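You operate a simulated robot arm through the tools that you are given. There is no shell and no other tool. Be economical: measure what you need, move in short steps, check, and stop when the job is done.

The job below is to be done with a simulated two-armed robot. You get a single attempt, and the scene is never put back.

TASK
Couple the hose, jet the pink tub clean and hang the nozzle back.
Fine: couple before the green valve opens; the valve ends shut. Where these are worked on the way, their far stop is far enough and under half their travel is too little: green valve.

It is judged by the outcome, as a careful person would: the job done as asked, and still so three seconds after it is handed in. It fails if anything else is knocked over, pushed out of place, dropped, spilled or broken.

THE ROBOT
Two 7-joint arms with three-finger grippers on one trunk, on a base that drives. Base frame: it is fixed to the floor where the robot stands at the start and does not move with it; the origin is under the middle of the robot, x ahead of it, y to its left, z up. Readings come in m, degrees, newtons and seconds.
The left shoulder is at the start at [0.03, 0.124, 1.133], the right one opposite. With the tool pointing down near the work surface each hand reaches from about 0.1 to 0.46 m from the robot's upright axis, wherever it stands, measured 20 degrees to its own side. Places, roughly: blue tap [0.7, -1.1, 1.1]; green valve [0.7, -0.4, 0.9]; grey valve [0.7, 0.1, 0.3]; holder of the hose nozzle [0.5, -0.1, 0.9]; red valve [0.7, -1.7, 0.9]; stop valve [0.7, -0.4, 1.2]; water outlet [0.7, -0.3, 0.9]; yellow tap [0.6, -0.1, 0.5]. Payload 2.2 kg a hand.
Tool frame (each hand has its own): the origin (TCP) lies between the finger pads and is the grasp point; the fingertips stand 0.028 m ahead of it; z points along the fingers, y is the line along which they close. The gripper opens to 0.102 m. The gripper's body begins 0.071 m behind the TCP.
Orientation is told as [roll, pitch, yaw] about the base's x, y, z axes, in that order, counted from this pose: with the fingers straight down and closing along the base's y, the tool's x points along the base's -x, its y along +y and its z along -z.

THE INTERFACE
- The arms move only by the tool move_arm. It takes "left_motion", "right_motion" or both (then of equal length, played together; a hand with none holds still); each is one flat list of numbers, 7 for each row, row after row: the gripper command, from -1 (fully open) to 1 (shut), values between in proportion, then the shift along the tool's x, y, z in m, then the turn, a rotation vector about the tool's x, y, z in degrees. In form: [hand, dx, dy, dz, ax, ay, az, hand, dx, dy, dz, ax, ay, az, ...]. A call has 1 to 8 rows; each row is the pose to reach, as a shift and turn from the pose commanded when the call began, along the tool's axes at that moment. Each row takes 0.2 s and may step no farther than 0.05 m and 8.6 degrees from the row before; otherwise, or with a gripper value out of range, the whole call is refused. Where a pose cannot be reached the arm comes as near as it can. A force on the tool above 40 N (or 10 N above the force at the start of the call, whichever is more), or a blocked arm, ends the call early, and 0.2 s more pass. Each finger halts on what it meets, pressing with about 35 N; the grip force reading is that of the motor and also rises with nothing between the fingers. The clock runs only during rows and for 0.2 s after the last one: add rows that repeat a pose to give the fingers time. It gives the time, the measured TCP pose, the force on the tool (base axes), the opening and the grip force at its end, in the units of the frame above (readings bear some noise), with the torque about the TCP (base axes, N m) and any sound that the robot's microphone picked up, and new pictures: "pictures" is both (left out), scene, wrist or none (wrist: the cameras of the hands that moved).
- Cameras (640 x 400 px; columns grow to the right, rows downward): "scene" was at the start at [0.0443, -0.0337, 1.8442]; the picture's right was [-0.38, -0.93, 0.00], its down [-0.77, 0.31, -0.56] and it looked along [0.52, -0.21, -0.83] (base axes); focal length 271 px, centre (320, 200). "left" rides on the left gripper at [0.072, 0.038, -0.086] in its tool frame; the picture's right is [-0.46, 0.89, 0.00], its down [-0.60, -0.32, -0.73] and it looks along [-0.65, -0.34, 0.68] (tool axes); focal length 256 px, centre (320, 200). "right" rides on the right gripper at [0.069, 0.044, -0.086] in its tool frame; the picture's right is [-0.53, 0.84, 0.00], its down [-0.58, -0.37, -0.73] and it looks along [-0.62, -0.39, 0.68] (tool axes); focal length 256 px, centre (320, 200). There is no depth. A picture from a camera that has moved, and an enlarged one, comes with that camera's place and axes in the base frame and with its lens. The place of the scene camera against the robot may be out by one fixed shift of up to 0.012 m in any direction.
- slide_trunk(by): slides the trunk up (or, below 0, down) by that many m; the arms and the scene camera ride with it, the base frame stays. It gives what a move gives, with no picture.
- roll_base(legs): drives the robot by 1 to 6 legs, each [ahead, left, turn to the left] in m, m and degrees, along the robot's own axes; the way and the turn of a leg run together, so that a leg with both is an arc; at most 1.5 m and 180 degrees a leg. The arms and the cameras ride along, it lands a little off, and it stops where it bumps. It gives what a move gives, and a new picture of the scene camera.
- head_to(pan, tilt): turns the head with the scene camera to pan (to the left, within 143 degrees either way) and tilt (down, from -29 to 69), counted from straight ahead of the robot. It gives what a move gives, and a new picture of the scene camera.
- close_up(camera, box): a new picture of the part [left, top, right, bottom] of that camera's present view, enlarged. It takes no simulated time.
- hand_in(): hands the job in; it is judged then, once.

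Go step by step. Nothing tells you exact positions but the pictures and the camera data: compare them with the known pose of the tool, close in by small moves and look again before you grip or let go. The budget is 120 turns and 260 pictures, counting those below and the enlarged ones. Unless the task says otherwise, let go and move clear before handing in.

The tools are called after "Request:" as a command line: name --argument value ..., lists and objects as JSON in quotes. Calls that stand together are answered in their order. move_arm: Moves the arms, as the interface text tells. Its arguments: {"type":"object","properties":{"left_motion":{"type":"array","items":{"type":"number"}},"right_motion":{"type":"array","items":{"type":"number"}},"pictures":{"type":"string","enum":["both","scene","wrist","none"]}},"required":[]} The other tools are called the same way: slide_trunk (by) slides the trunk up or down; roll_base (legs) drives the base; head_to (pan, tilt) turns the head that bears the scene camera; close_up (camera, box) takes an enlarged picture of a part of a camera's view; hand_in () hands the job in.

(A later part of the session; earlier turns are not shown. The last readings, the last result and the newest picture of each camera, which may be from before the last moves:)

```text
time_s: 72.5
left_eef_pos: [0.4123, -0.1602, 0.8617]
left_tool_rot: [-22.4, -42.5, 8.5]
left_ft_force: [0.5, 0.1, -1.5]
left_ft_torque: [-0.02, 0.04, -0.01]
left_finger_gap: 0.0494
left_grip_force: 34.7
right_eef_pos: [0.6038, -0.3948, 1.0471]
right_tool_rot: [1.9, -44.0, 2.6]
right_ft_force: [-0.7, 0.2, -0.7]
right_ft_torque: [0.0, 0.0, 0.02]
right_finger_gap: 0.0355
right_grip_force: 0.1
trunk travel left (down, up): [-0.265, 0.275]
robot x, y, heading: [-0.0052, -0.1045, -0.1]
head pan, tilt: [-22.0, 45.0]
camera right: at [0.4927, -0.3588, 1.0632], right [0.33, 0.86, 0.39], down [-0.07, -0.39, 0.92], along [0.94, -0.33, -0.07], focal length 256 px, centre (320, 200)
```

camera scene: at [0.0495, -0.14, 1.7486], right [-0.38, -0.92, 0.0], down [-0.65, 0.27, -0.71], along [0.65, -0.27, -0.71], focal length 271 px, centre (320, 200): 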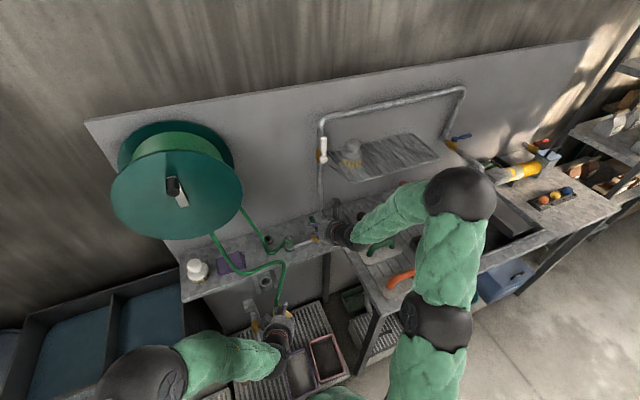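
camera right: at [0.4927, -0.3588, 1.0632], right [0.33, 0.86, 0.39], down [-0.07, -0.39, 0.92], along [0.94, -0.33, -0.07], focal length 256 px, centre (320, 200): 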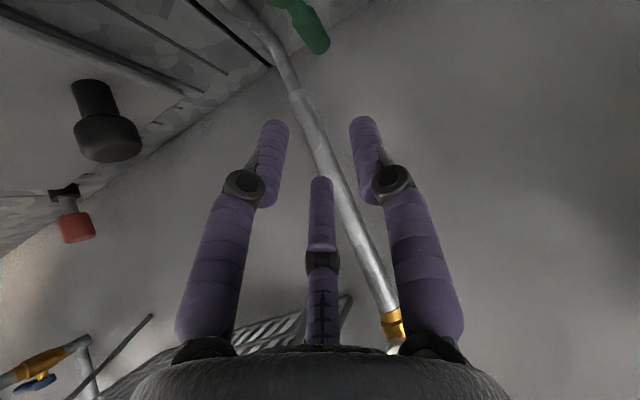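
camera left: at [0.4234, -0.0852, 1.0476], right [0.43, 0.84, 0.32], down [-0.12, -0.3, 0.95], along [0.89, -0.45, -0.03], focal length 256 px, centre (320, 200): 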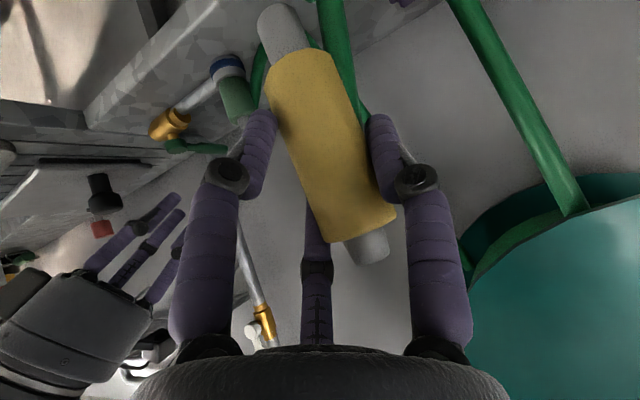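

Request:
move_arm --right_motion '[0.2, -0.006, 0.001, 0.038, 0, 5, 0, 0.2, -0.012, 0.003, 0.076, 0, 10, 0, 0.2, -0.018, 0.004, 0.1136, 0, 14, 0, 0.2, -0.018, 0.004, 0.1136, 0, 14, 0]' --pictures "wrist"

Request:
close_up --camera "right" --box '[220, 0, 440, 160]'

```text
time_s: 73.4
left_eef_pos: [0.4122, -0.162, 0.8599]
left_tool_rot: [-22.2, -42.4, 8.3]
left_ft_force: [0.3, -1.0, -2.0]
left_ft_torque: [-0.02, 0.05, 0.01]
left_finger_gap: 0.0494
left_grip_force: 35.2
right_eef_pos: [0.7218, -0.4342, 1.0039]
right_tool_rot: [-19.4, -35.0, 18.3]
right_ft_force: [-0.4, -6.0, 2.0]
right_ft_torque: [0.01, 0.03, -0.17]
right_finger_gap: 0.0484
right_grip_force: 1.6
right hand out of reach, approached as far as the arm can: row 1, 2
trunk travel left (down, up): [-0.265, 0.275]
robot x, y, heading: [-0.0043, -0.1034, -0.7]
head pan, tilt: [-22.0, 45.0]
stopped in row 4 (right hand): the force on the tool passed its limit at 121 N (the readings are from after the stop); the commanded pose is now the measured one
camera right: at [0.6107, -0.3985, 1.0198], right [0.32, 0.95, 0.08], down [0.04, -0.09, 0.99], along [0.95, -0.31, -0.07], focal length 256 px, centre (320, 200)
```

right: 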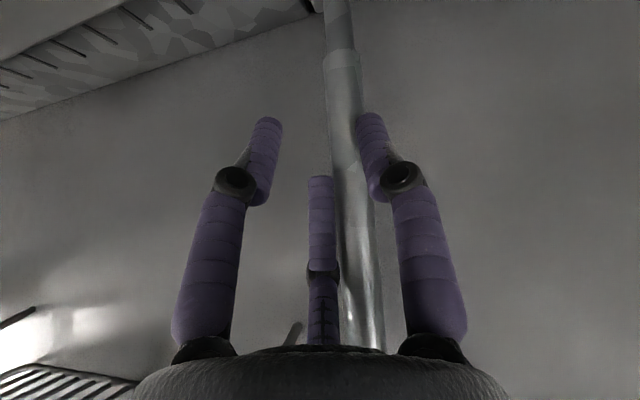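

```text
2.50 times, centred on (330, 80) of right
camera zoom: at [0.6107, -0.3985, 1.0198], right [0.32, 0.95, 0.08], down [0.04, -0.09, 0.99], along [0.95, -0.31, -0.07], focal length 640 px, centre (295, 500)
```

zoom: 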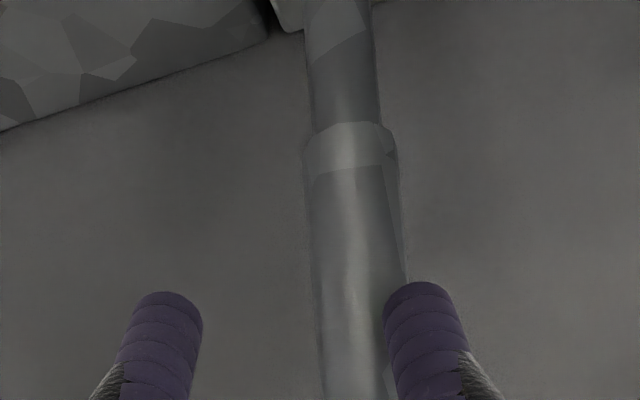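

Request:
move_arm --right_motion '[0.3, 0, 0, -0.04, 0, 0, 0, 0.6, 0, 0, -0.08, 0, 0, 0, 1, -0.02, 0, -0.12, 0, 0, 0, 1, -0.02, 0, -0.12, 0, 0, 8.5, 1, -0.02, 0, -0.12, 0, 0, 17, 1, -0.02, 0, -0.12, 0, 0, 25.5, 1, -0.02, 0, -0.12, 0, 0, 34, 1, -0.02, 0, -0.12, 0, 0, 42.5]' --pictures "none"

Request:
move_arm --right_motion '[1, 0, 0, 0, 0, 0, 8.5, 1, 0, 0, 0, 0, 0, 17, 1, 0, 0, 0, 0, 0, 25.5, 1, 0, 0, 0, 0, 0, 34, 1, 0, 0, 0, 0, 0, 42.5, 1, 0, 0, 0, 0, 0, 51, 1, 0, 0, 0, 0, 0, 59.5, 1, 0, 0, 0, 0, 0, 68]' --pictures "none"

Request:
move_arm --right_motion '[1, 0, 0, 0, 0, 0, 8.5, 1, 0, 0, 0, 0, 0, 17, 1, 0, 0, 0, 0, 0, 25.5, 1, 0, 0, 0, 0, 0, 34, 1, 0, 0, 0, 0, 0, 42.5, 1, 0, 0, 0, 0, 0, 51, 1, 0, 0, 0, 0, 0, 59.5]' --pictures "both"

```text
time_s: 75.2
left_eef_pos: [0.411, -0.1619, 0.8607]
left_tool_rot: [-22.4, -42.5, 8.5]
left_ft_force: [0.1, 0.2, -1.5]
left_ft_torque: [0.01, 0.03, -0.03]
left_finger_gap: 0.0493
left_grip_force: 35.0
right_eef_pos: [0.6611, -0.4112, 1.1074]
right_tool_rot: [13.8, -37.3, -34.8]
right_ft_force: [0.7, -0.5, -0.4]
right_ft_torque: [-0.01, -0.02, -0.04]
right_finger_gap: 0.0095
right_grip_force: 35.0
trunk travel left (down, up): [-0.265, 0.275]
robot x, y, heading: [-0.0033, -0.1005, -0.6]
head pan, tilt: [-22.0, 45.0]
```

```text
time_s: 77.0
left_eef_pos: [0.4096, -0.1623, 0.8609]
left_tool_rot: [-22.3, -42.5, 8.6]
left_ft_force: [0.5, -0.6, -2.0]
left_ft_torque: [0.04, 0.0, -0.02]
left_finger_gap: 0.0491
left_grip_force: 34.7
right_eef_pos: [0.661, -0.4095, 1.1091]
right_tool_rot: [39.3, -2.9, -99.2]
right_ft_force: [0.3, -0.5, -0.1]
right_ft_torque: [0.0, -0.02, -0.01]
right_finger_gap: 0.0088
right_grip_force: 34.9
trunk travel left (down, up): [-0.265, 0.275]
robot x, y, heading: [-0.0033, -0.1027, -0.4]
head pan, tilt: [-22.0, 45.0]
```

```text
time_s: 78.6
left_eef_pos: [0.4111, -0.1616, 0.8611]
left_tool_rot: [-22.4, -42.5, 8.5]
left_ft_force: [0.4, -0.4, -1.7]
left_ft_torque: [-0.01, 0.04, -0.01]
left_finger_gap: 0.049
left_grip_force: 34.7
right_eef_pos: [0.6609, -0.409, 1.1087]
right_tool_rot: [25.3, 31.2, -150.6]
right_ft_force: [-0.3, -1.1, 0.2]
right_ft_torque: [-0.02, -0.01, -0.01]
right_finger_gap: 0.0085
right_grip_force: 35.4
trunk travel left (down, up): [-0.265, 0.275]
robot x, y, heading: [-0.0037, -0.1043, -0.3]
head pan, tilt: [-22.0, 45.0]
camera scene: at [0.0495, -0.1405, 1.7485], right [-0.38, -0.92, 0.0], down [-0.65, 0.27, -0.71], along [0.65, -0.27, -0.71], focal length 271 px, centre (320, 200)
camera right: at [0.671, -0.4077, 1.2278], right [-0.19, -0.98, 0.03], down [-0.97, 0.19, 0.13], along [-0.14, -0.01, -0.99], focal length 256 px, centre (320, 200)
```

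scene: 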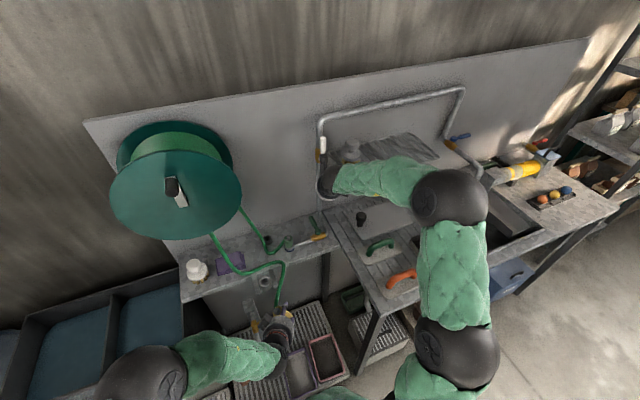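
right: 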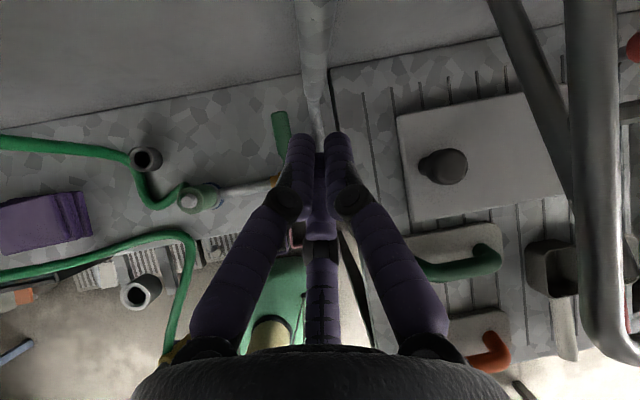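

Request:
move_arm --right_motion '[1, -0.005, -0.003, 0.012, 6.3, 3.4, 0.6, 1, -0.015, -0.008, 0.035, 12.7, 6.8, 1.2, 1, -0.028, -0.014, 0.062, 19, 10.2, 1.9, 1, -0.042, -0.021, 0.092, 25.4, 13.7, 2.5, 1, -0.0563, -0.0275, 0.122, 25.4, 13.7, 2.5, 1, -0.0563, -0.0275, 0.122, 25.4, 13.7, 2.5]' --pictures "wrist"

Request:
close_up --camera "scene" --box '[280, 180, 380, 260]'

```text
time_s: 80.0
left_eef_pos: [0.4127, -0.1624, 0.8601]
left_tool_rot: [-22.3, -42.4, 8.5]
left_ft_force: [-0.3, -0.7, -0.7]
left_ft_torque: [0.0, 0.01, 0.03]
left_finger_gap: 0.0491
left_grip_force: 35.3
right_eef_pos: [0.687, -0.4342, 1.0514]
right_tool_rot: [19.4, 41.7, -148.1]
right_ft_force: [0.5, 0.9, -1.1]
right_ft_torque: [-0.03, 0.02, 0.0]
right_finger_gap: 0.0079
right_grip_force: 34.5
right hand out of reach, approached as far as the arm can: row 2, 3, 4, 5, 6
trunk travel left (down, up): [-0.265, 0.275]
robot x, y, heading: [-0.0058, -0.0972, -0.7]
head pan, tilt: [-22.0, 45.0]
camera right: at [0.684, -0.4506, 1.1706], right [-0.08, -0.99, -0.15], down [-1.0, 0.07, 0.04], along [-0.03, 0.15, -0.99], focal length 256 px, centre (320, 200)
```

right: 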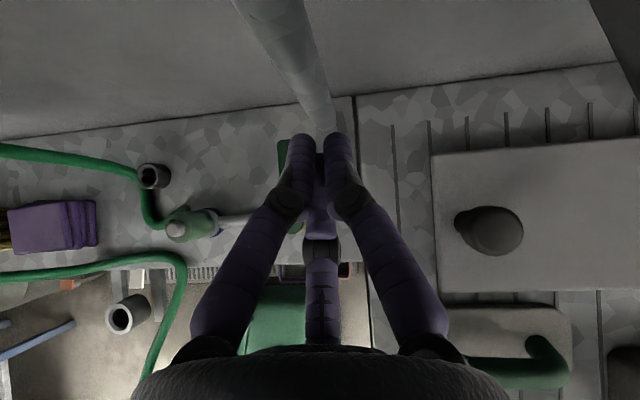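

```text
5.00 times, centred on (330, 220) of scene
camera zoom: at [0.0509, -0.1409, 1.7484], right [-0.38, -0.92, 0.0], down [-0.65, 0.27, -0.71], along [0.65, -0.27, -0.71], focal length 1354 px, centre (270, 100)
```

zoom: 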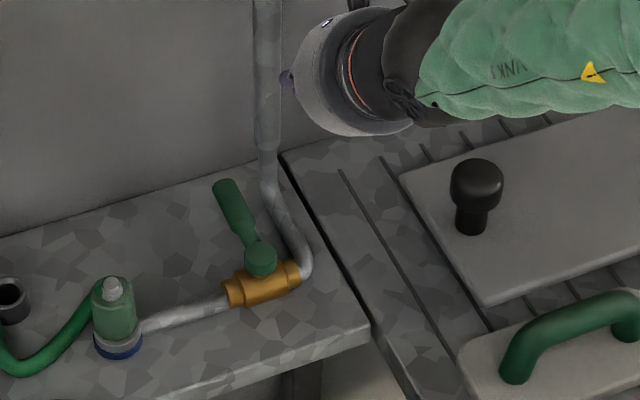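

Request:
move_arm --right_motion '[1, 0, 0, 0, 2.4, -2.2, 8, 1, 0, 0, 0, 4.8, -4.5, 15.9, 1, -0.016, -0.0115, 0.019, 4.8, -4.5, 15.9, 1, -0.032, -0.023, 0.038, 4.8, -4.5, 15.9, 1, -0.048, -0.0345, 0.0577, 4.8, -4.5, 15.9, 1, -0.048, -0.0345, 0.0577, 4.8, -4.5, 15.9]' --pictures "wrist"

Request:
close_up --camera "scene" --box '[280, 180, 380, 260]'

```text
time_s: 80.9
left_eef_pos: [0.4111, -0.1598, 0.861]
left_tool_rot: [-22.3, -42.4, 8.6]
left_ft_force: [2.0, -0.7, -0.8]
left_ft_torque: [0.04, 0.0, 0.02]
left_finger_gap: 0.0491
left_grip_force: 35.2
right_eef_pos: [0.6906, -0.4091, 1.0429]
right_tool_rot: [3.9, 45.9, -164.6]
right_ft_force: [-2.9, 16.0, 6.1]
right_ft_torque: [-2.44, -0.43, -0.12]
right_finger_gap: 0.0075
right_grip_force: 34.8
right hand out of reach, approached as far as the arm can: row 1, 2, 3
trunk travel left (down, up): [-0.265, 0.275]
robot x, y, heading: [-0.0056, -0.1012, -0.5]
head pan, tilt: [-22.0, 45.0]
stopped in row 4 (right hand): the force on the tool passed its limit at 53 N (the readings are from after the stop); the commanded pose is now the measured one
camera right: at [0.6853, -0.4499, 1.1557], right [-0.17, -0.92, -0.35], down [-0.98, 0.16, 0.08], along [-0.02, 0.35, -0.94], focal length 256 px, centre (320, 200)
```

right: 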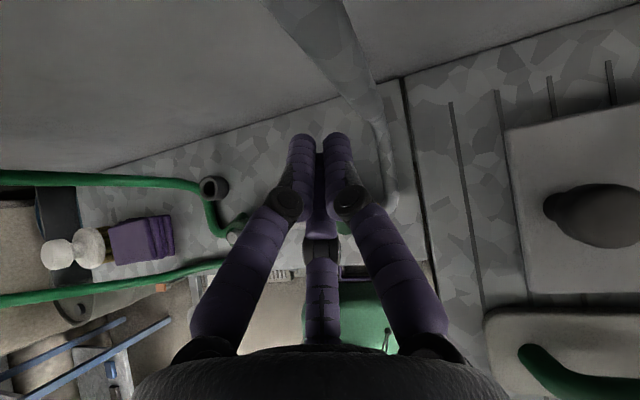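

```text
5.00 times, centred on (330, 220) of scene
camera zoom: at [0.049, -0.1401, 1.7488], right [-0.38, -0.92, 0.0], down [-0.65, 0.27, -0.71], along [0.65, -0.27, -0.71], focal length 1354 px, centre (270, 100)
```

zoom: 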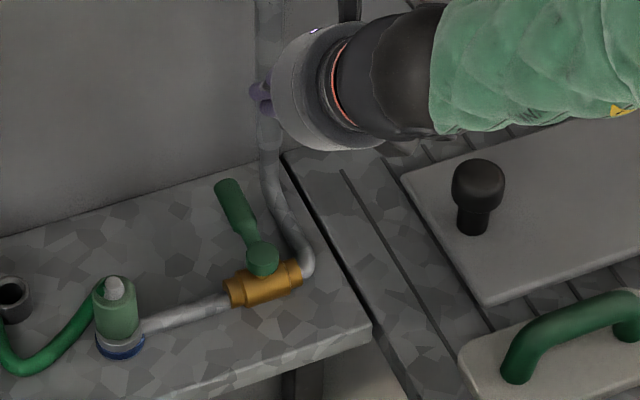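

Request:
move_arm --right_motion '[1, -0.017, -0.0125, -0.018, 0, 0, 0, 1, -0.034, -0.025, -0.036, 0, 0, 0, 1, -0.05, -0.0376, -0.0538, 0, 0, 0]' --pictures "none"

Request:
close_up --camera "scene" --box '[290, 80, 410, 200]'

```text
time_s: 81.7
left_eef_pos: [0.4099, -0.1626, 0.8623]
left_tool_rot: [-22.3, -42.5, 8.6]
left_ft_force: [0.5, -0.5, -1.1]
left_ft_torque: [-0.05, 0.0, 0.03]
left_finger_gap: 0.0493
left_grip_force: 35.3
right_eef_pos: [0.6074, -0.3923, 1.0426]
right_tool_rot: [3.5, 45.9, -165.3]
right_ft_force: [0.2, -0.3, -0.6]
right_ft_torque: [0.03, -0.01, -0.01]
right_finger_gap: 0.0071
right_grip_force: 34.5
trunk travel left (down, up): [-0.265, 0.275]
robot x, y, heading: [-0.0031, -0.1013, -0.4]
head pan, tilt: [-22.0, 45.0]
```

```text
3.33 times, centred on (350, 140) of scene
camera zoom: at [0.0477, -0.1403, 1.7486], right [-0.38, -0.92, 0.0], down [-0.65, 0.27, -0.71], along [0.65, -0.27, -0.71], focal length 903 px, centre (220, 400)
```

zoom: 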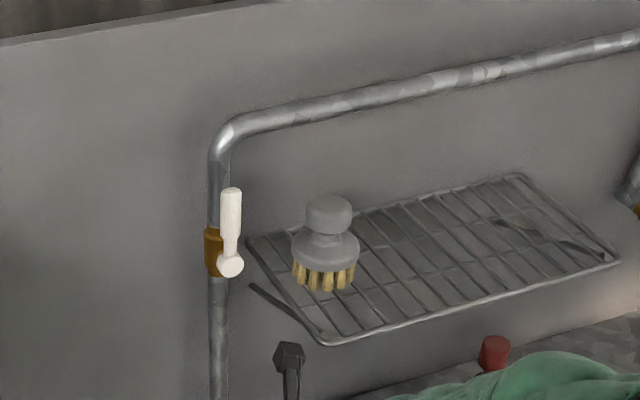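

Request:
move_arm --right_motion '[1, 0, 0, 0, 0.4, -1.8, -8, 1, 0, 0, 0, 0.8, -3.5, -15.9, 1, 0, 0, 0, 1.2, -5.3, -23.9, 1, 0, 0, 0, 1.6, -7, -31.8, 1, 0, 0, 0, 2, -8.8, -39.8, 1, 0, 0, 0, 2.4, -10.5, -46.5, 1, 0, 0, 0, 2.7, -12.2, -54.3, 1, 0, 0, 0, 3.1, -13.9, -62]' --pictures "none"

Request:
move_arm --right_motion '[1, 0, 0, 0, 0.4, -1.7, -7.8, 1, 0, 0, 0, 0.8, -3.5, -15.5]' --pictures "wrist"

```text
time_s: 83.5
left_eef_pos: [0.4099, -0.1603, 0.8612]
left_tool_rot: [-22.3, -42.5, 8.6]
left_ft_force: [0.0, -0.3, -1.0]
left_ft_torque: [0.01, 0.01, -0.02]
left_finger_gap: 0.049
left_grip_force: 34.5
right_eef_pos: [0.611, -0.3908, 1.0404]
right_tool_rot: [32.5, 9.3, -103.7]
right_ft_force: [-0.4, 0.3, 0.9]
right_ft_torque: [0.0, 0.02, -0.04]
right_finger_gap: 0.006
right_grip_force: 33.8
trunk travel left (down, up): [-0.265, 0.275]
robot x, y, heading: [-0.0048, -0.1034, -0.4]
head pan, tilt: [-22.0, 45.0]
```

```text
time_s: 84.1
left_eef_pos: [0.4113, -0.1604, 0.8616]
left_tool_rot: [-22.4, -42.5, 8.6]
left_ft_force: [-0.3, 0.2, -2.0]
left_ft_torque: [0.0, -0.01, 0.02]
left_finger_gap: 0.0489
left_grip_force: 34.5
right_eef_pos: [0.6081, -0.3915, 1.0413]
right_tool_rot: [32.4, -1.8, -92.5]
right_ft_force: [0.9, -0.4, -0.1]
right_ft_torque: [0.01, -0.02, 0.02]
right_finger_gap: 0.0062
right_grip_force: 33.5
trunk travel left (down, up): [-0.265, 0.275]
robot x, y, heading: [-0.0071, -0.1046, -0.4]
head pan, tilt: [-22.0, 45.0]
camera right: at [0.6041, -0.3186, 1.1363], right [0.69, -0.55, 0.47], down [-0.72, -0.53, 0.44], along [0.01, -0.64, -0.76], focal length 256 px, centre (320, 200)
```

right: 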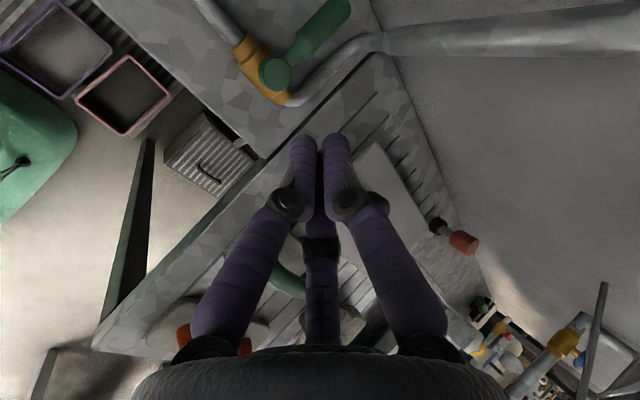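

Request:
move_arm --right_motion '[1, -0.002, 0.012, 0.033, 0, 0, 0, 1, -0.004, 0.024, 0.066, 0, 0, 0, 1, -0.006, 0.035, 0.0988, 0, 0, 0, 1, -0.006, 0.035, 0.0988, 0, 0, 0]' --pictures "wrist"

Request:
close_up --camera "right" --box '[200, 0, 440, 200]'

```text
time_s: 85.1
left_eef_pos: [0.4103, -0.1607, 0.8619]
left_tool_rot: [-22.4, -42.5, 8.7]
left_ft_force: [-0.4, -0.6, -2.1]
left_ft_torque: [0.01, 0.0, -0.02]
left_finger_gap: 0.0491
left_grip_force: 35.2
right_eef_pos: [0.6919, -0.4037, 0.976]
right_tool_rot: [32.4, -1.9, -92.6]
right_ft_force: [0.1, -0.3, 1.0]
right_ft_torque: [0.01, -0.01, -0.02]
right_finger_gap: 0.0053
right_grip_force: 33.8
trunk travel left (down, up): [-0.265, 0.275]
robot x, y, heading: [-0.0023, -0.1006, -0.4]
head pan, tilt: [-22.0, 45.0]
camera right: at [0.6864, -0.3316, 1.0715], right [0.69, -0.55, 0.47], down [-0.73, -0.53, 0.44], along [0.01, -0.64, -0.76], focal length 256 px, centre (320, 200)
```

right: 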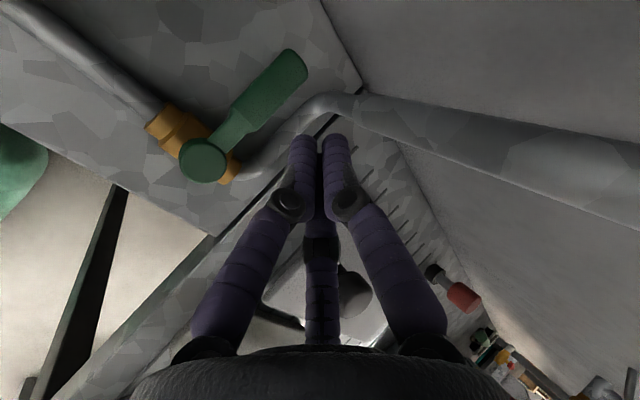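

```text
2.00 times, centred on (320, 100) of right
camera zoom: at [0.6864, -0.3316, 1.0715], right [0.69, -0.55, 0.47], down [-0.73, -0.53, 0.44], along [0.01, -0.64, -0.76], focal length 512 px, centre (320, 400)
```

zoom: 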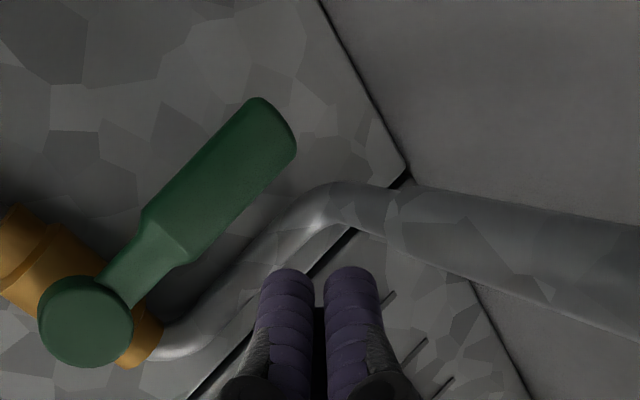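

Request:
move_arm --right_motion '[1, 0.0005, -0.008, 0.0125, 0, 0, 0, 1, 0.001, -0.016, 0.025, 0, 0, 0, 1, 0.0015, -0.0238, 0.0377, 0, 0, 0, 1, 0.0015, -0.0238, 0.0377, 0, 0, 0]' --pictures "wrist"

Request:
close_up --camera "right" --box '[200, 0, 440, 200]'

```text
time_s: 86.1
left_eef_pos: [0.4103, -0.1598, 0.8609]
left_tool_rot: [-22.3, -42.5, 8.6]
left_ft_force: [-0.4, -1.7, -1.8]
left_ft_torque: [0.01, 0.03, -0.02]
left_finger_gap: 0.049
left_grip_force: 35.1
right_eef_pos: [0.6915, -0.4045, 0.9311]
right_tool_rot: [32.5, -1.8, -92.7]
right_ft_force: [0.2, -2.5, 0.2]
right_ft_torque: [-0.06, 0.0, -0.03]
right_finger_gap: 0.002
right_grip_force: 31.6
trunk travel left (down, up): [-0.265, 0.275]
robot x, y, heading: [-0.0053, -0.1035, -0.4]
head pan, tilt: [-22.0, 45.0]
camera right: at [0.6868, -0.3319, 1.0265], right [0.69, -0.55, 0.47], down [-0.73, -0.53, 0.44], along [0.01, -0.64, -0.77], focal length 256 px, centre (320, 200)
```

right: 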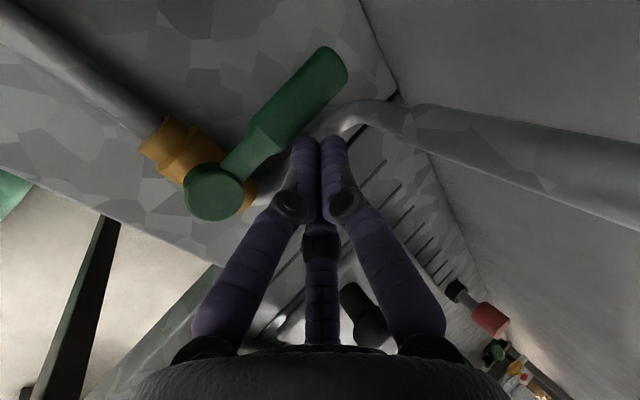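

```text
2.00 times, centred on (320, 100) of right
camera zoom: at [0.6868, -0.3319, 1.0265], right [0.69, -0.55, 0.47], down [-0.73, -0.53, 0.44], along [0.01, -0.64, -0.77], focal length 512 px, centre (320, 400)
```

zoom: 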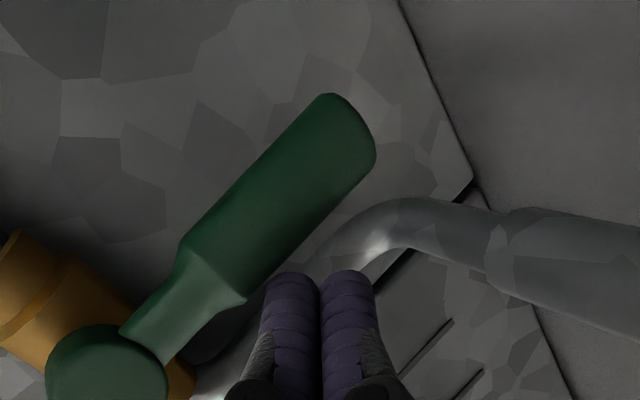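

Request:
move_arm --left_motion '[0.9, 0, 0, 0, -2.84, 0, 2.82, 0.9, 0, 0, 0, -2.84, 0, 2.82]' --right_motion '[1, 0.006, 0, 0, 0, 0, 0, 1, 0.012, 0, 0, 0, 0, 0]' --pictures "both"

```text
time_s: 86.8
left_eef_pos: [0.4101, -0.162, 0.8604]
left_tool_rot: [-17.0, -43.4, 4.7]
left_ft_force: [0.0, 1.2, -1.4]
left_ft_torque: [-0.01, 0.02, -0.03]
left_finger_gap: 0.0486
left_grip_force: 35.0
right_eef_pos: [0.6915, -0.404, 0.9312]
right_tool_rot: [32.3, -2.4, -93.6]
right_ft_force: [-0.8, -12.0, -2.3]
right_ft_torque: [-0.24, 0.15, -0.11]
right_finger_gap: 0.0022
right_grip_force: 31.5
trunk travel left (down, up): [-0.265, 0.275]
robot x, y, heading: [-0.0075, -0.1074, -0.7]
head pan, tilt: [-22.0, 45.0]
stopped in row 2 (right hand): the force on the tool passed its limit at 41 N (the readings are from after the stop); the commanded pose is now the measured one
camera scene: at [0.0502, -0.1404, 1.7485], right [-0.38, -0.92, 0.0], down [-0.65, 0.27, -0.71], along [0.65, -0.27, -0.71], focal length 271 px, centre (320, 200)
camera right: at [0.6878, -0.3304, 1.0265], right [0.68, -0.56, 0.47], down [-0.73, -0.51, 0.45], along [-0.01, -0.65, -0.76], focal length 256 px, centre (320, 200)
camera left: at [0.3048, -0.1097, 0.8634], right [0.44, 0.89, 0.13], down [-0.1, -0.1, 0.99], along [0.89, -0.45, 0.04], focal length 256 px, centre (320, 200)
```

scene: 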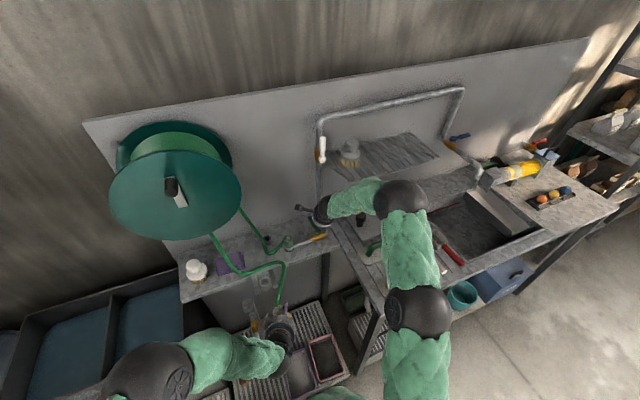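
right: 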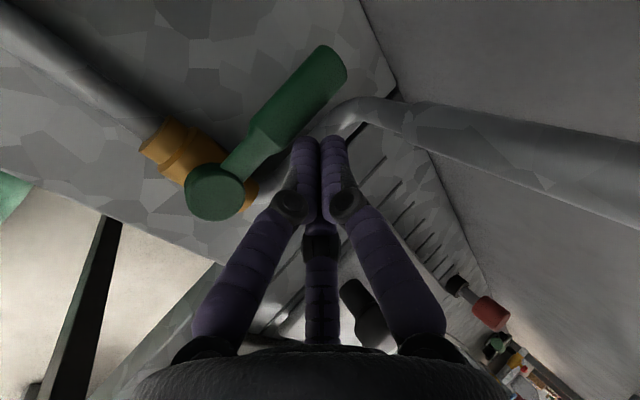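
left: 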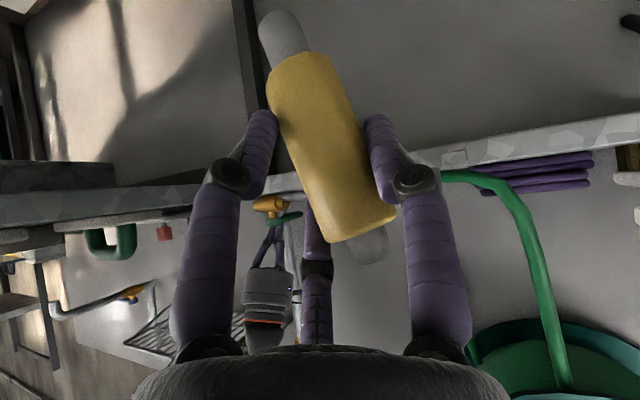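

Request:
move_arm --right_motion '[1, -0.004, 0.0, 0, 0, 0, 0, 1, -0.005, 0.021, -0.0335, 0, 0, 0, 1, 0.025, 0.021, -0.0335, 0, 0, 0, 1, 0.05, 0.021, -0.0335, 0, 0, 0, 1, 0.05, 0.008, -0.0137, 0, 0, 0, 1, 0.05, 0.002, -0.0034, 0, 0, 0, 1, 0.05, 0.002, -0.0034, 0, 0, 0]' --pictures "wrist"

Request:
close_up --camera "right" --box '[200, 60, 440, 210]'

```text
time_s: 88.4
left_eef_pos: [0.4109, -0.1622, 0.8619]
left_tool_rot: [-17.0, -43.5, 4.6]
left_ft_force: [0.3, -0.8, -1.7]
left_ft_torque: [-0.02, 0.02, -0.02]
left_finger_gap: 0.0485
left_grip_force: 35.6
right_eef_pos: [0.6947, -0.3507, 0.9345]
right_tool_rot: [32.4, -2.1, -93.3]
right_ft_force: [0.3, -0.2, -0.3]
right_ft_torque: [0.02, 0.02, 0.03]
right_finger_gap: 0.0021
right_grip_force: 31.7
trunk travel left (down, up): [-0.265, 0.275]
robot x, y, heading: [-0.0059, -0.1017, -0.4]
head pan, tilt: [-22.0, 45.0]
camera right: at [0.6902, -0.2781, 1.0287], right [0.68, -0.56, 0.47], down [-0.73, -0.52, 0.44], along [0.0, -0.65, -0.76], focal length 256 px, centre (320, 200)
```

right: 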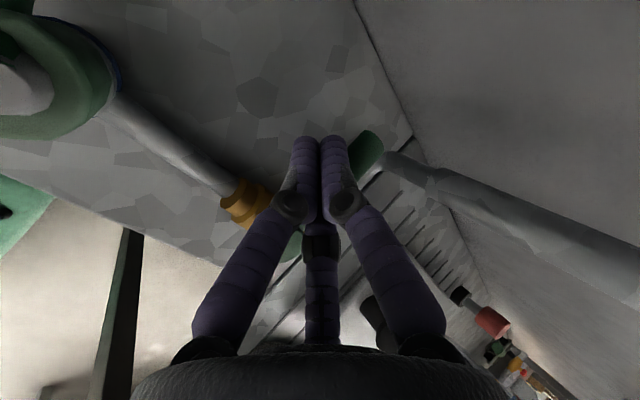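

```text
2.67 times, centred on (320, 135) of right
camera zoom: at [0.6902, -0.2781, 1.0287], right [0.68, -0.56, 0.47], down [-0.73, -0.52, 0.44], along [0.0, -0.65, -0.76], focal length 683 px, centre (320, 373)
```

zoom: 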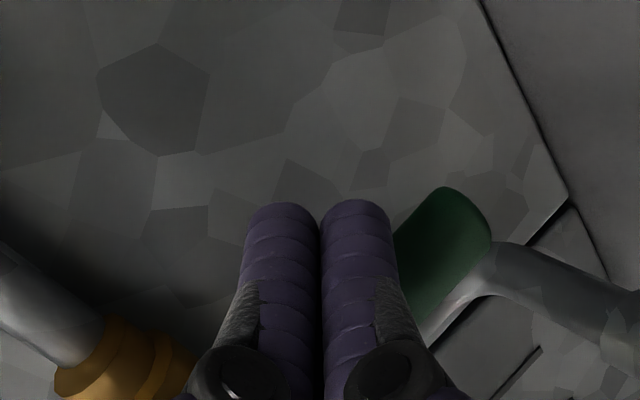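

Request:
move_arm --right_motion '[1, -0.01, 0, 0, 0, 0, 0, 1, -0.017, 0, 0, 0, 0, 0, 1, -0.024, 0, 0, 0, 0, 0, 1, -0.031, 0, 0, 0, 0, 0]' --pictures "both"

Request:
close_up --camera "right" --box '[200, 60, 440, 210]'

```text
time_s: 89.4
left_eef_pos: [0.4119, -0.1623, 0.8617]
left_tool_rot: [-17.0, -43.5, 4.6]
left_ft_force: [0.0, 0.3, -0.8]
left_ft_torque: [0.01, 0.02, -0.03]
left_finger_gap: 0.0486
left_grip_force: 35.1
right_eef_pos: [0.6915, -0.3832, 0.9354]
right_tool_rot: [32.5, -2.2, -93.3]
right_ft_force: [0.5, -0.4, -0.6]
right_ft_torque: [-0.01, -0.01, -0.02]
right_finger_gap: 0.002
right_grip_force: 31.6
trunk travel left (down, up): [-0.265, 0.275]
robot x, y, heading: [-0.0069, -0.1042, -0.6]
head pan, tilt: [-22.0, 45.0]
camera scene: at [0.0493, -0.1413, 1.7485], right [-0.38, -0.92, 0.0], down [-0.65, 0.27, -0.71], along [0.65, -0.27, -0.71], focal length 271 px, centre (320, 200)
camera right: at [0.6881, -0.3092, 1.0306], right [0.68, -0.56, 0.47], down [-0.73, -0.52, 0.44], along [0.0, -0.65, -0.76], focal length 256 px, centre (320, 200)
```

scene: 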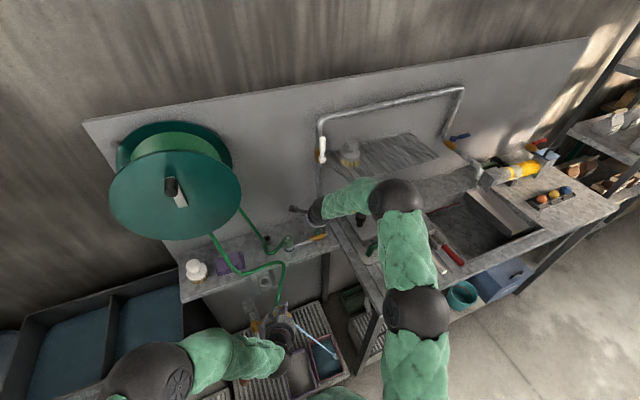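
right: 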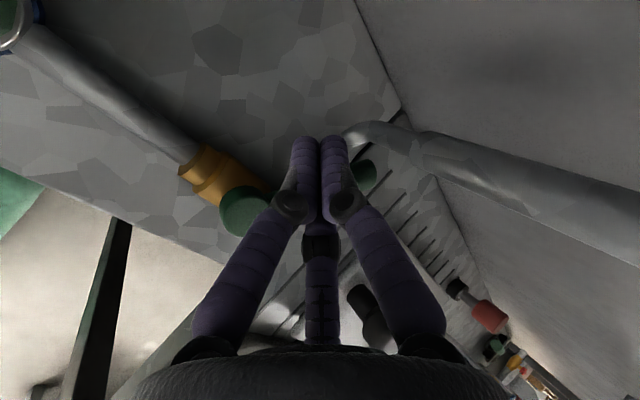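

```text
2.67 times, centred on (320, 135) of right
camera zoom: at [0.6881, -0.3092, 1.0306], right [0.68, -0.56, 0.47], down [-0.73, -0.52, 0.44], along [0.0, -0.65, -0.76], focal length 683 px, centre (320, 373)
```

zoom: 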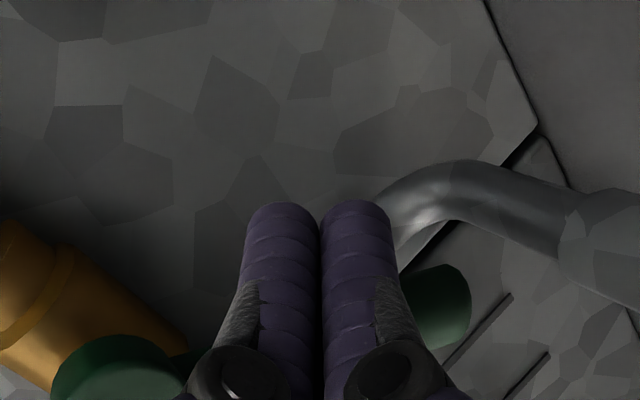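

Request:
move_arm --right_motion '[1, -0.015, -0.0035, -0.0017, 0, 0, 0, 1, -0.0303, -0.0071, -0.0034, 0, 0, 0, 1, -0.0398, -0.0162, -0.0088, 0, 0, 0, 1, -0.0467, -0.0258, -0.0146, 0, 0, 0, 1, -0.0486, -0.0312, -0.018, 0, 0, 0]' --pictures "both"

Request:
close_up --camera "scene" --box '[230, 290, 370, 390]'

```text
time_s: 90.6
left_eef_pos: [0.4139, -0.1611, 0.86]
left_tool_rot: [-17.0, -43.3, 4.7]
left_ft_force: [0.5, -0.4, -1.9]
left_ft_torque: [0.01, 0.01, -0.02]
left_finger_gap: 0.0486
left_grip_force: 34.7
right_eef_pos: [0.6616, -0.4283, 0.9414]
right_tool_rot: [33.1, -2.3, -93.3]
right_ft_force: [35.9, 4.9, 10.2]
right_ft_torque: [0.11, -1.04, 0.35]
right_finger_gap: 0.002
right_grip_force: 31.1
trunk travel left (down, up): [-0.265, 0.275]
robot x, y, heading: [-0.004, -0.1038, -0.4]
head pan, tilt: [-22.0, 45.0]
camera scene: at [0.0538, -0.1401, 1.7486], right [-0.38, -0.92, 0.0], down [-0.66, 0.27, -0.71], along [0.65, -0.27, -0.71], focal length 271 px, centre (320, 200)
camera right: at [0.6563, -0.3554, 1.0356], right [0.68, -0.55, 0.48], down [-0.73, -0.52, 0.44], along [0.01, -0.65, -0.76], focal length 256 px, centre (320, 200)
```

scene: 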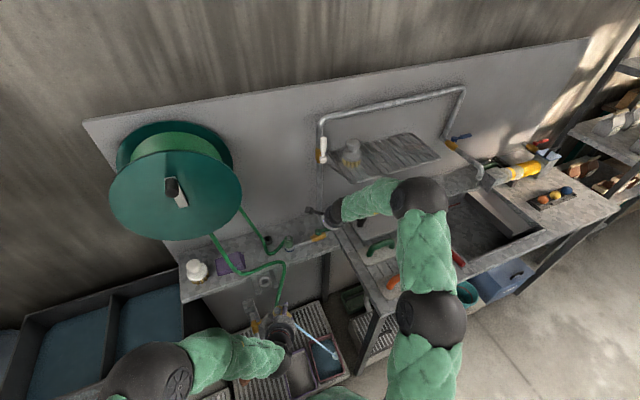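
right: 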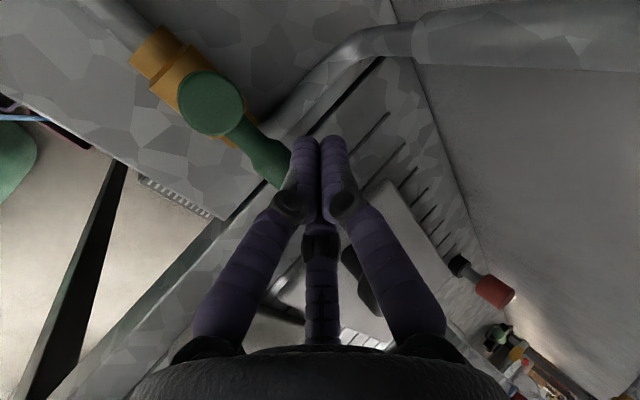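

```text
4.00 times, centred on (300, 340) of scene
camera zoom: at [0.0538, -0.1401, 1.7486], right [-0.38, -0.92, 0.0], down [-0.66, 0.27, -0.71], along [0.65, -0.27, -0.71], focal length 1083 px, centre (400, -360)
```

zoom: 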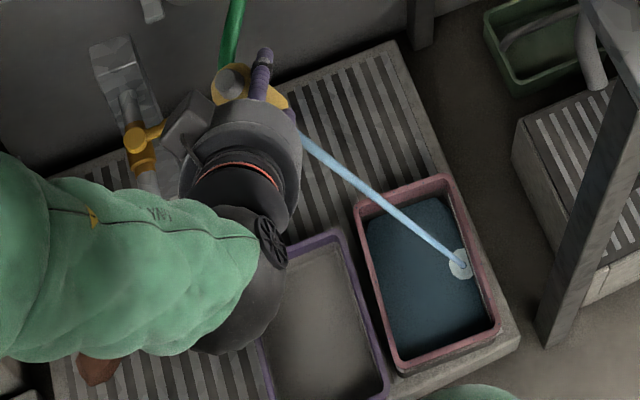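

Request:
move_arm --left_motion '[0.9, 0, 0, 0, -1.7, 0, 1.7, 0.9, 0, 0, 0, -3.0, 0, 3.0, 0.9, 0, 0, 0, -3.0, -3, 3.0, 0.9, 0, 0, 0, -3.0, -6, 3.0, 0.9, 0, 0, 0, -3.0, -3, 3.0, 0.9, 0, 0, 0, -3.0, 0, 3.0, 0.9, 0, 0, 0, -3.0, 3, 3.0, 0.9, 0, 0, 0, -3.0, 5, 3.0]' --right_motion '[1, 0.004, 0.003, 0, 0, 0, 0, 1, 0.004, 0.006, 0, 0, 0, 0, 1, 0.004, 0.006, 0, 0, 0, 0, 1, 0.004, 0.006, 0, 0, 0, 0, 1, 0.004, 0.006, 0, 0, 0, 0, 1, 0.004, 0.006, 0, 0, 0, 0, 1, 0.004, 0.006, 0, 0, 0, 0, 1, 0.004, 0.006, 0, 0, 0, 0]' --pictures "none"

Request:
close_up --camera "scene" --box '[290, 310, 370, 390]'

```text
time_s: 92.4
left_eef_pos: [0.4104, -0.1627, 0.8615]
left_tool_rot: [-10.3, -39.2, -0.9]
left_ft_force: [-0.6, -0.3, -1.1]
left_ft_torque: [0.02, 0.02, -0.02]
left_finger_gap: 0.0483
left_grip_force: 34.9
right_eef_pos: [0.6619, -0.4277, 0.9409]
right_tool_rot: [32.7, -2.2, -93.5]
right_ft_force: [19.9, -10.3, 14.9]
right_ft_torque: [-0.46, -0.57, 0.1]
right_finger_gap: 0.0022
right_grip_force: 31.6
trunk travel left (down, up): [-0.265, 0.275]
robot x, y, heading: [-0.0054, -0.106, -0.6]
head pan, tilt: [-22.0, 45.0]
```

```text
5.00 times, centred on (330, 350) of scene
camera zoom: at [0.0504, -0.1417, 1.7485], right [-0.38, -0.92, 0.0], down [-0.65, 0.27, -0.71], along [0.65, -0.27, -0.71], focal length 1354 px, centre (270, -550)
```

zoom: 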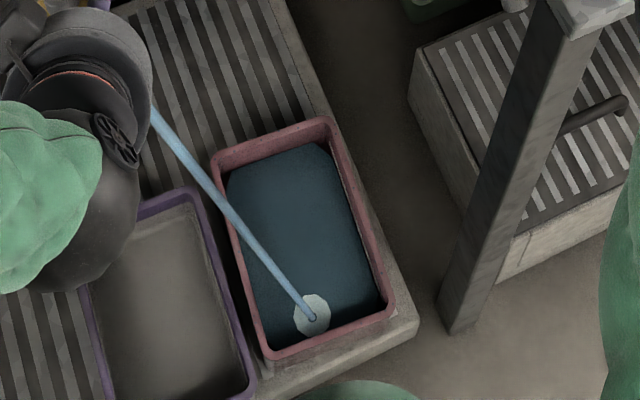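

Request:
move_arm --left_motion '[0.9, 0, 0, 0, -1.4, 0, 1.4, 0.9, 0, 0, 0, -1.4, -4, 1.4, 0.9, 0, 0, 0, -1.4, -8, 1.4, 0.9, 0, 0, 0, -1.4, -11, 1.4, 0.9, 0, 0, 0, 0.5, -11, -0.5, 0.9, 0, 0, 0, 2, -10.5, -2, 0.9, 0, 0, 0, 2, -7, -2, 0.9, 0, 0, 0, 2, -3.5, -2]' --pictures "none"

Request:
close_up --camera "scene" --box '[290, 310, 370, 390]'

Request:
move_arm --left_motion '[0.9, 0, 0, 0, 0, 3, 0, 0.9, 0, 0, 0, -1.5, 3, 1.5, 0.9, 0, 0, 0, -3, 3, 3, 0.9, 0, 0, 0, -3, -1, 3, 0.9, 0, 0, 0, -3, -5, 3, 0.9, 0, 0, 0, -3, -8, 3, 0.9, 0, 0, 0, -1, -8, 1, 0.9, 0, 0, 0, -1, -4, 1]' --pictures "none"

Request:
close_up --camera "scene" --box '[290, 310, 370, 390]'

```text
time_s: 94.2
left_eef_pos: [0.4107, -0.1617, 0.8617]
left_tool_rot: [-14.8, -42.1, 2.8]
left_ft_force: [0.2, -0.1, -1.9]
left_ft_torque: [-0.03, 0.0, 0.01]
left_finger_gap: 0.0483
left_grip_force: 34.7
right_eef_pos: [0.6618, -0.4277, 0.9394]
right_tool_rot: [32.7, -2.3, -93.5]
right_ft_force: [20.8, -8.6, 14.8]
right_ft_torque: [-0.4, -0.58, 0.11]
right_finger_gap: 0.0022
right_grip_force: 30.6
trunk travel left (down, up): [-0.265, 0.275]
robot x, y, heading: [-0.0059, -0.103, -0.6]
head pan, tilt: [-22.0, 45.0]
```

```text
5.00 times, centred on (330, 350) of scene
camera zoom: at [0.0505, -0.1415, 1.7485], right [-0.38, -0.92, 0.0], down [-0.65, 0.27, -0.71], along [0.65, -0.27, -0.71], focal length 1354 px, centre (270, -550)
```

zoom: 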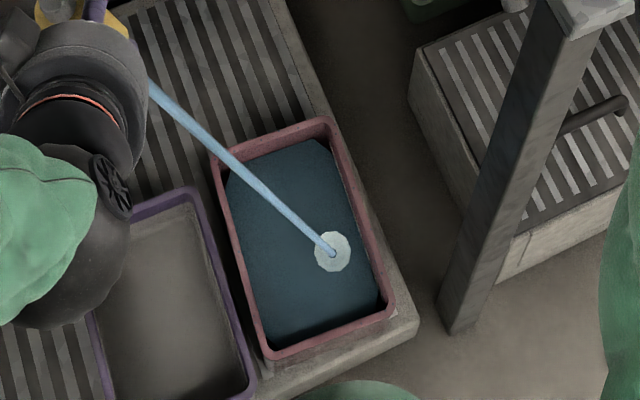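

```text
time_s: 96.0
left_eef_pos: [0.4107, -0.1628, 0.8601]
left_tool_rot: [-13.7, -46.3, 2.8]
left_ft_force: [-0.2, 0.7, -2.2]
left_ft_torque: [-0.02, 0.04, -0.02]
left_finger_gap: 0.0485
left_grip_force: 35.1
right_eef_pos: [0.662, -0.4277, 0.9403]
right_tool_rot: [32.7, -2.3, -93.4]
right_ft_force: [20.9, -7.6, 14.5]
right_ft_torque: [-0.37, -0.59, 0.12]
right_finger_gap: 0.0021
right_grip_force: 30.9
trunk travel left (down, up): [-0.265, 0.275]
robot x, y, heading: [-0.0058, -0.1044, -0.4]
head pan, tilt: [-22.0, 45.0]
```

```text
5.00 times, centred on (330, 350) of scene
camera zoom: at [0.0505, -0.1413, 1.7485], right [-0.38, -0.92, 0.0], down [-0.65, 0.27, -0.71], along [0.65, -0.27, -0.71], focal length 1354 px, centre (270, -550)
```

zoom: 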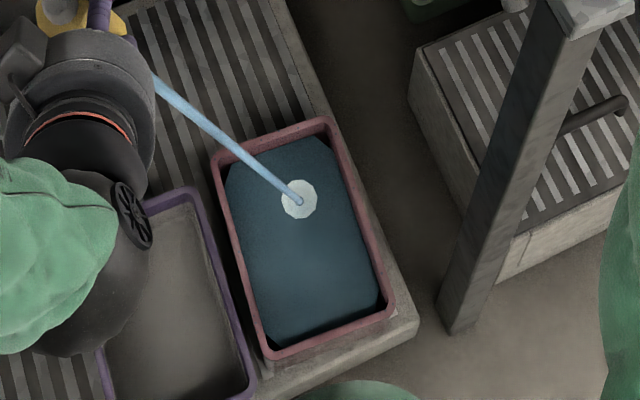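

Request:
move_arm --left_motion '[0.9, 0, 0, 0, 2.5, 0, -2.5, 0.9, 0, 0, 0, 2.8, -3, -2.8, 0.9, 0, 0, 0, 1, -5, -1, 0.9, 0, 0, 0, -1.5, -5, 1.5, 0.9, 0, 0, 0, -1.5, 0, 1.5, 0.9, 0, 0, 0, -1.5, 4, 1.5, 0.9, 0, 0, 0, 0.5, 7, -0.5, 0.9, 0, 0, 0, 2.8, 7, -2.8]' --pictures "none"

Request:
move_arm --left_motion '[0.9, 0, 0, 0, 0, -3, 0, 0.9, 0, 0, 0, 0, -6, 0, 0.9, 0, 0, 0, -2, -6, 2, 0.9, 0, 0, 0, -2, -2, 2, 0.9, 0, 0, 0, -2, -5, 2, 0.9, 0, 0, 0, -2, -9, 2]' --pictures "none"

Request:
close_up --camera "scene" --box '[290, 310, 370, 390]'

Request:
close_up --camera "right" --box '[0, 0, 640, 400]'

```text
time_s: 97.8
left_eef_pos: [0.4116, -0.1625, 0.8606]
left_tool_rot: [-17.3, -39.0, 4.0]
left_ft_force: [1.0, 0.7, -1.0]
left_ft_torque: [0.0, 0.0, 0.02]
left_finger_gap: 0.0484
left_grip_force: 35.2
right_eef_pos: [0.6615, -0.4263, 0.9419]
right_tool_rot: [32.7, -2.3, -93.5]
right_ft_force: [20.6, -6.5, 16.5]
right_ft_torque: [-0.44, -0.59, 0.08]
right_finger_gap: 0.0021
right_grip_force: 31.4
trunk travel left (down, up): [-0.265, 0.275]
robot x, y, heading: [-0.0005, -0.105, -0.6]
head pan, tilt: [-22.0, 45.0]
```

```text
time_s: 99.2
left_eef_pos: [0.4107, -0.1617, 0.8616]
left_tool_rot: [-16.0, -48.1, 5.0]
left_ft_force: [0.9, -0.3, -1.5]
left_ft_torque: [0.01, 0.05, -0.01]
left_finger_gap: 0.0481
left_grip_force: 35.0
right_eef_pos: [0.6619, -0.426, 0.9407]
right_tool_rot: [32.8, -2.3, -93.5]
right_ft_force: [20.1, -6.1, 14.7]
right_ft_torque: [-0.21, -0.61, 0.24]
right_finger_gap: 0.0019
right_grip_force: 31.4
trunk travel left (down, up): [-0.265, 0.275]
robot x, y, heading: [-0.0028, -0.1066, -0.6]
head pan, tilt: [-22.0, 45.0]
```

```text
5.00 times, centred on (330, 350) of scene
camera zoom: at [0.0506, -0.1411, 1.7485], right [-0.38, -0.92, 0.0], down [-0.65, 0.27, -0.71], along [0.65, -0.27, -0.71], focal length 1354 px, centre (270, -550)
```

zoom: 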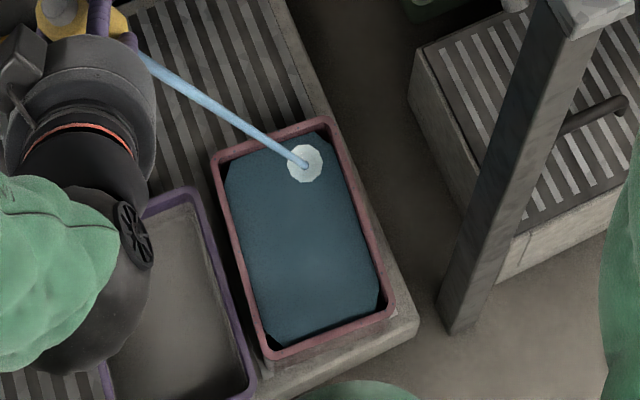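

```text
1.00 times, centred on (320, 200) of right (not enlarged: the box is as wide or as high as the picture)
camera zoom: at [0.6574, -0.3533, 1.0357], right [0.68, -0.56, 0.48], down [-0.73, -0.52, 0.44], along [0.0, -0.65, -0.76], focal length 256 px, centre (320, 200)
```

zoom: 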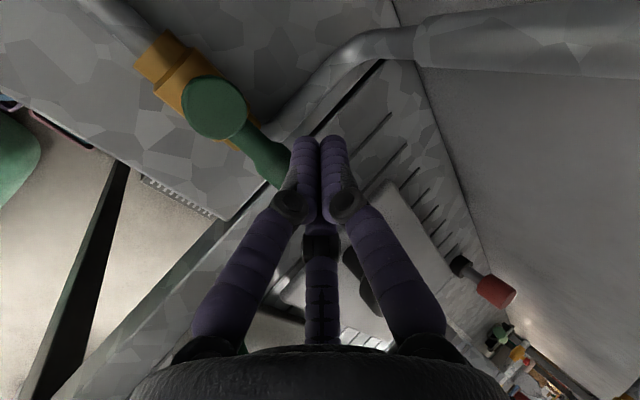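

Request:
move_arm --left_motion '[0.9, 0, 0, 0, 0, 3, 0, 0.9, 0, 0, 0, 0, 5, 0, 0.9, 0, 0, 0, 0, 5, 0, 0.9, 0, 0, 0, 0, 5, 0]' --right_motion '[1, -0.0017, 0.0264, -0.0419, 0, 0, 0, 1, -0.0085, -0.0072, -0.063, 0, 0, 0, 1, -0.0075, -0.023, -0.0379, 0, 0, 0, 1, -0.0066, -0.0368, -0.0161, 0, 0, 0]' --pictures "wrist"

```text
time_s: 100.2
left_eef_pos: [0.4099, -0.1618, 0.8612]
left_tool_rot: [-14.5, -43.3, 2.9]
left_ft_force: [-0.5, -0.6, -1.2]
left_ft_torque: [0.03, 0.0, -0.01]
left_finger_gap: 0.0482
left_grip_force: 35.0
right_eef_pos: [0.6206, -0.4301, 0.9327]
right_tool_rot: [32.4, -2.3, -93.4]
right_ft_force: [-0.6, -0.5, -0.2]
right_ft_torque: [0.03, 0.01, 0.02]
right_finger_gap: 0.0022
right_grip_force: 31.8
trunk travel left (down, up): [-0.265, 0.275]
robot x, y, heading: [-0.0054, -0.1018, -0.6]
head pan, tilt: [-22.0, 45.0]
camera right: at [0.6159, -0.3566, 1.027], right [0.68, -0.56, 0.47], down [-0.73, -0.52, 0.44], along [0.0, -0.65, -0.76], focal length 256 px, centre (320, 200)
camera left: at [0.3043, -0.1105, 0.8658], right [0.44, 0.88, 0.16], down [-0.09, -0.13, 0.99], along [0.89, -0.45, 0.03], focal length 256 px, centre (320, 200)
```

right: 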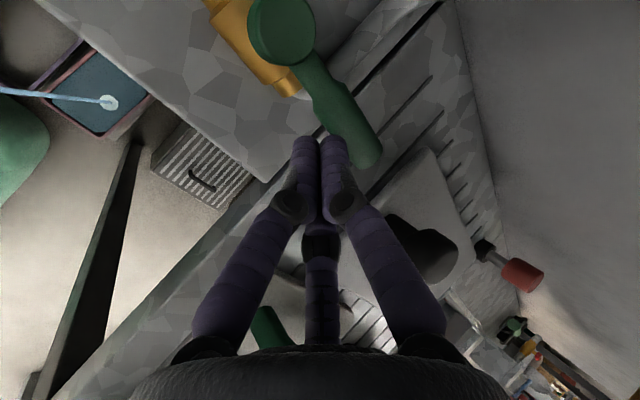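
left: 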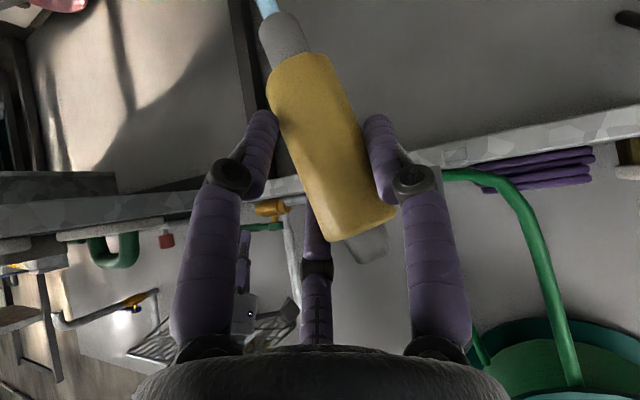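

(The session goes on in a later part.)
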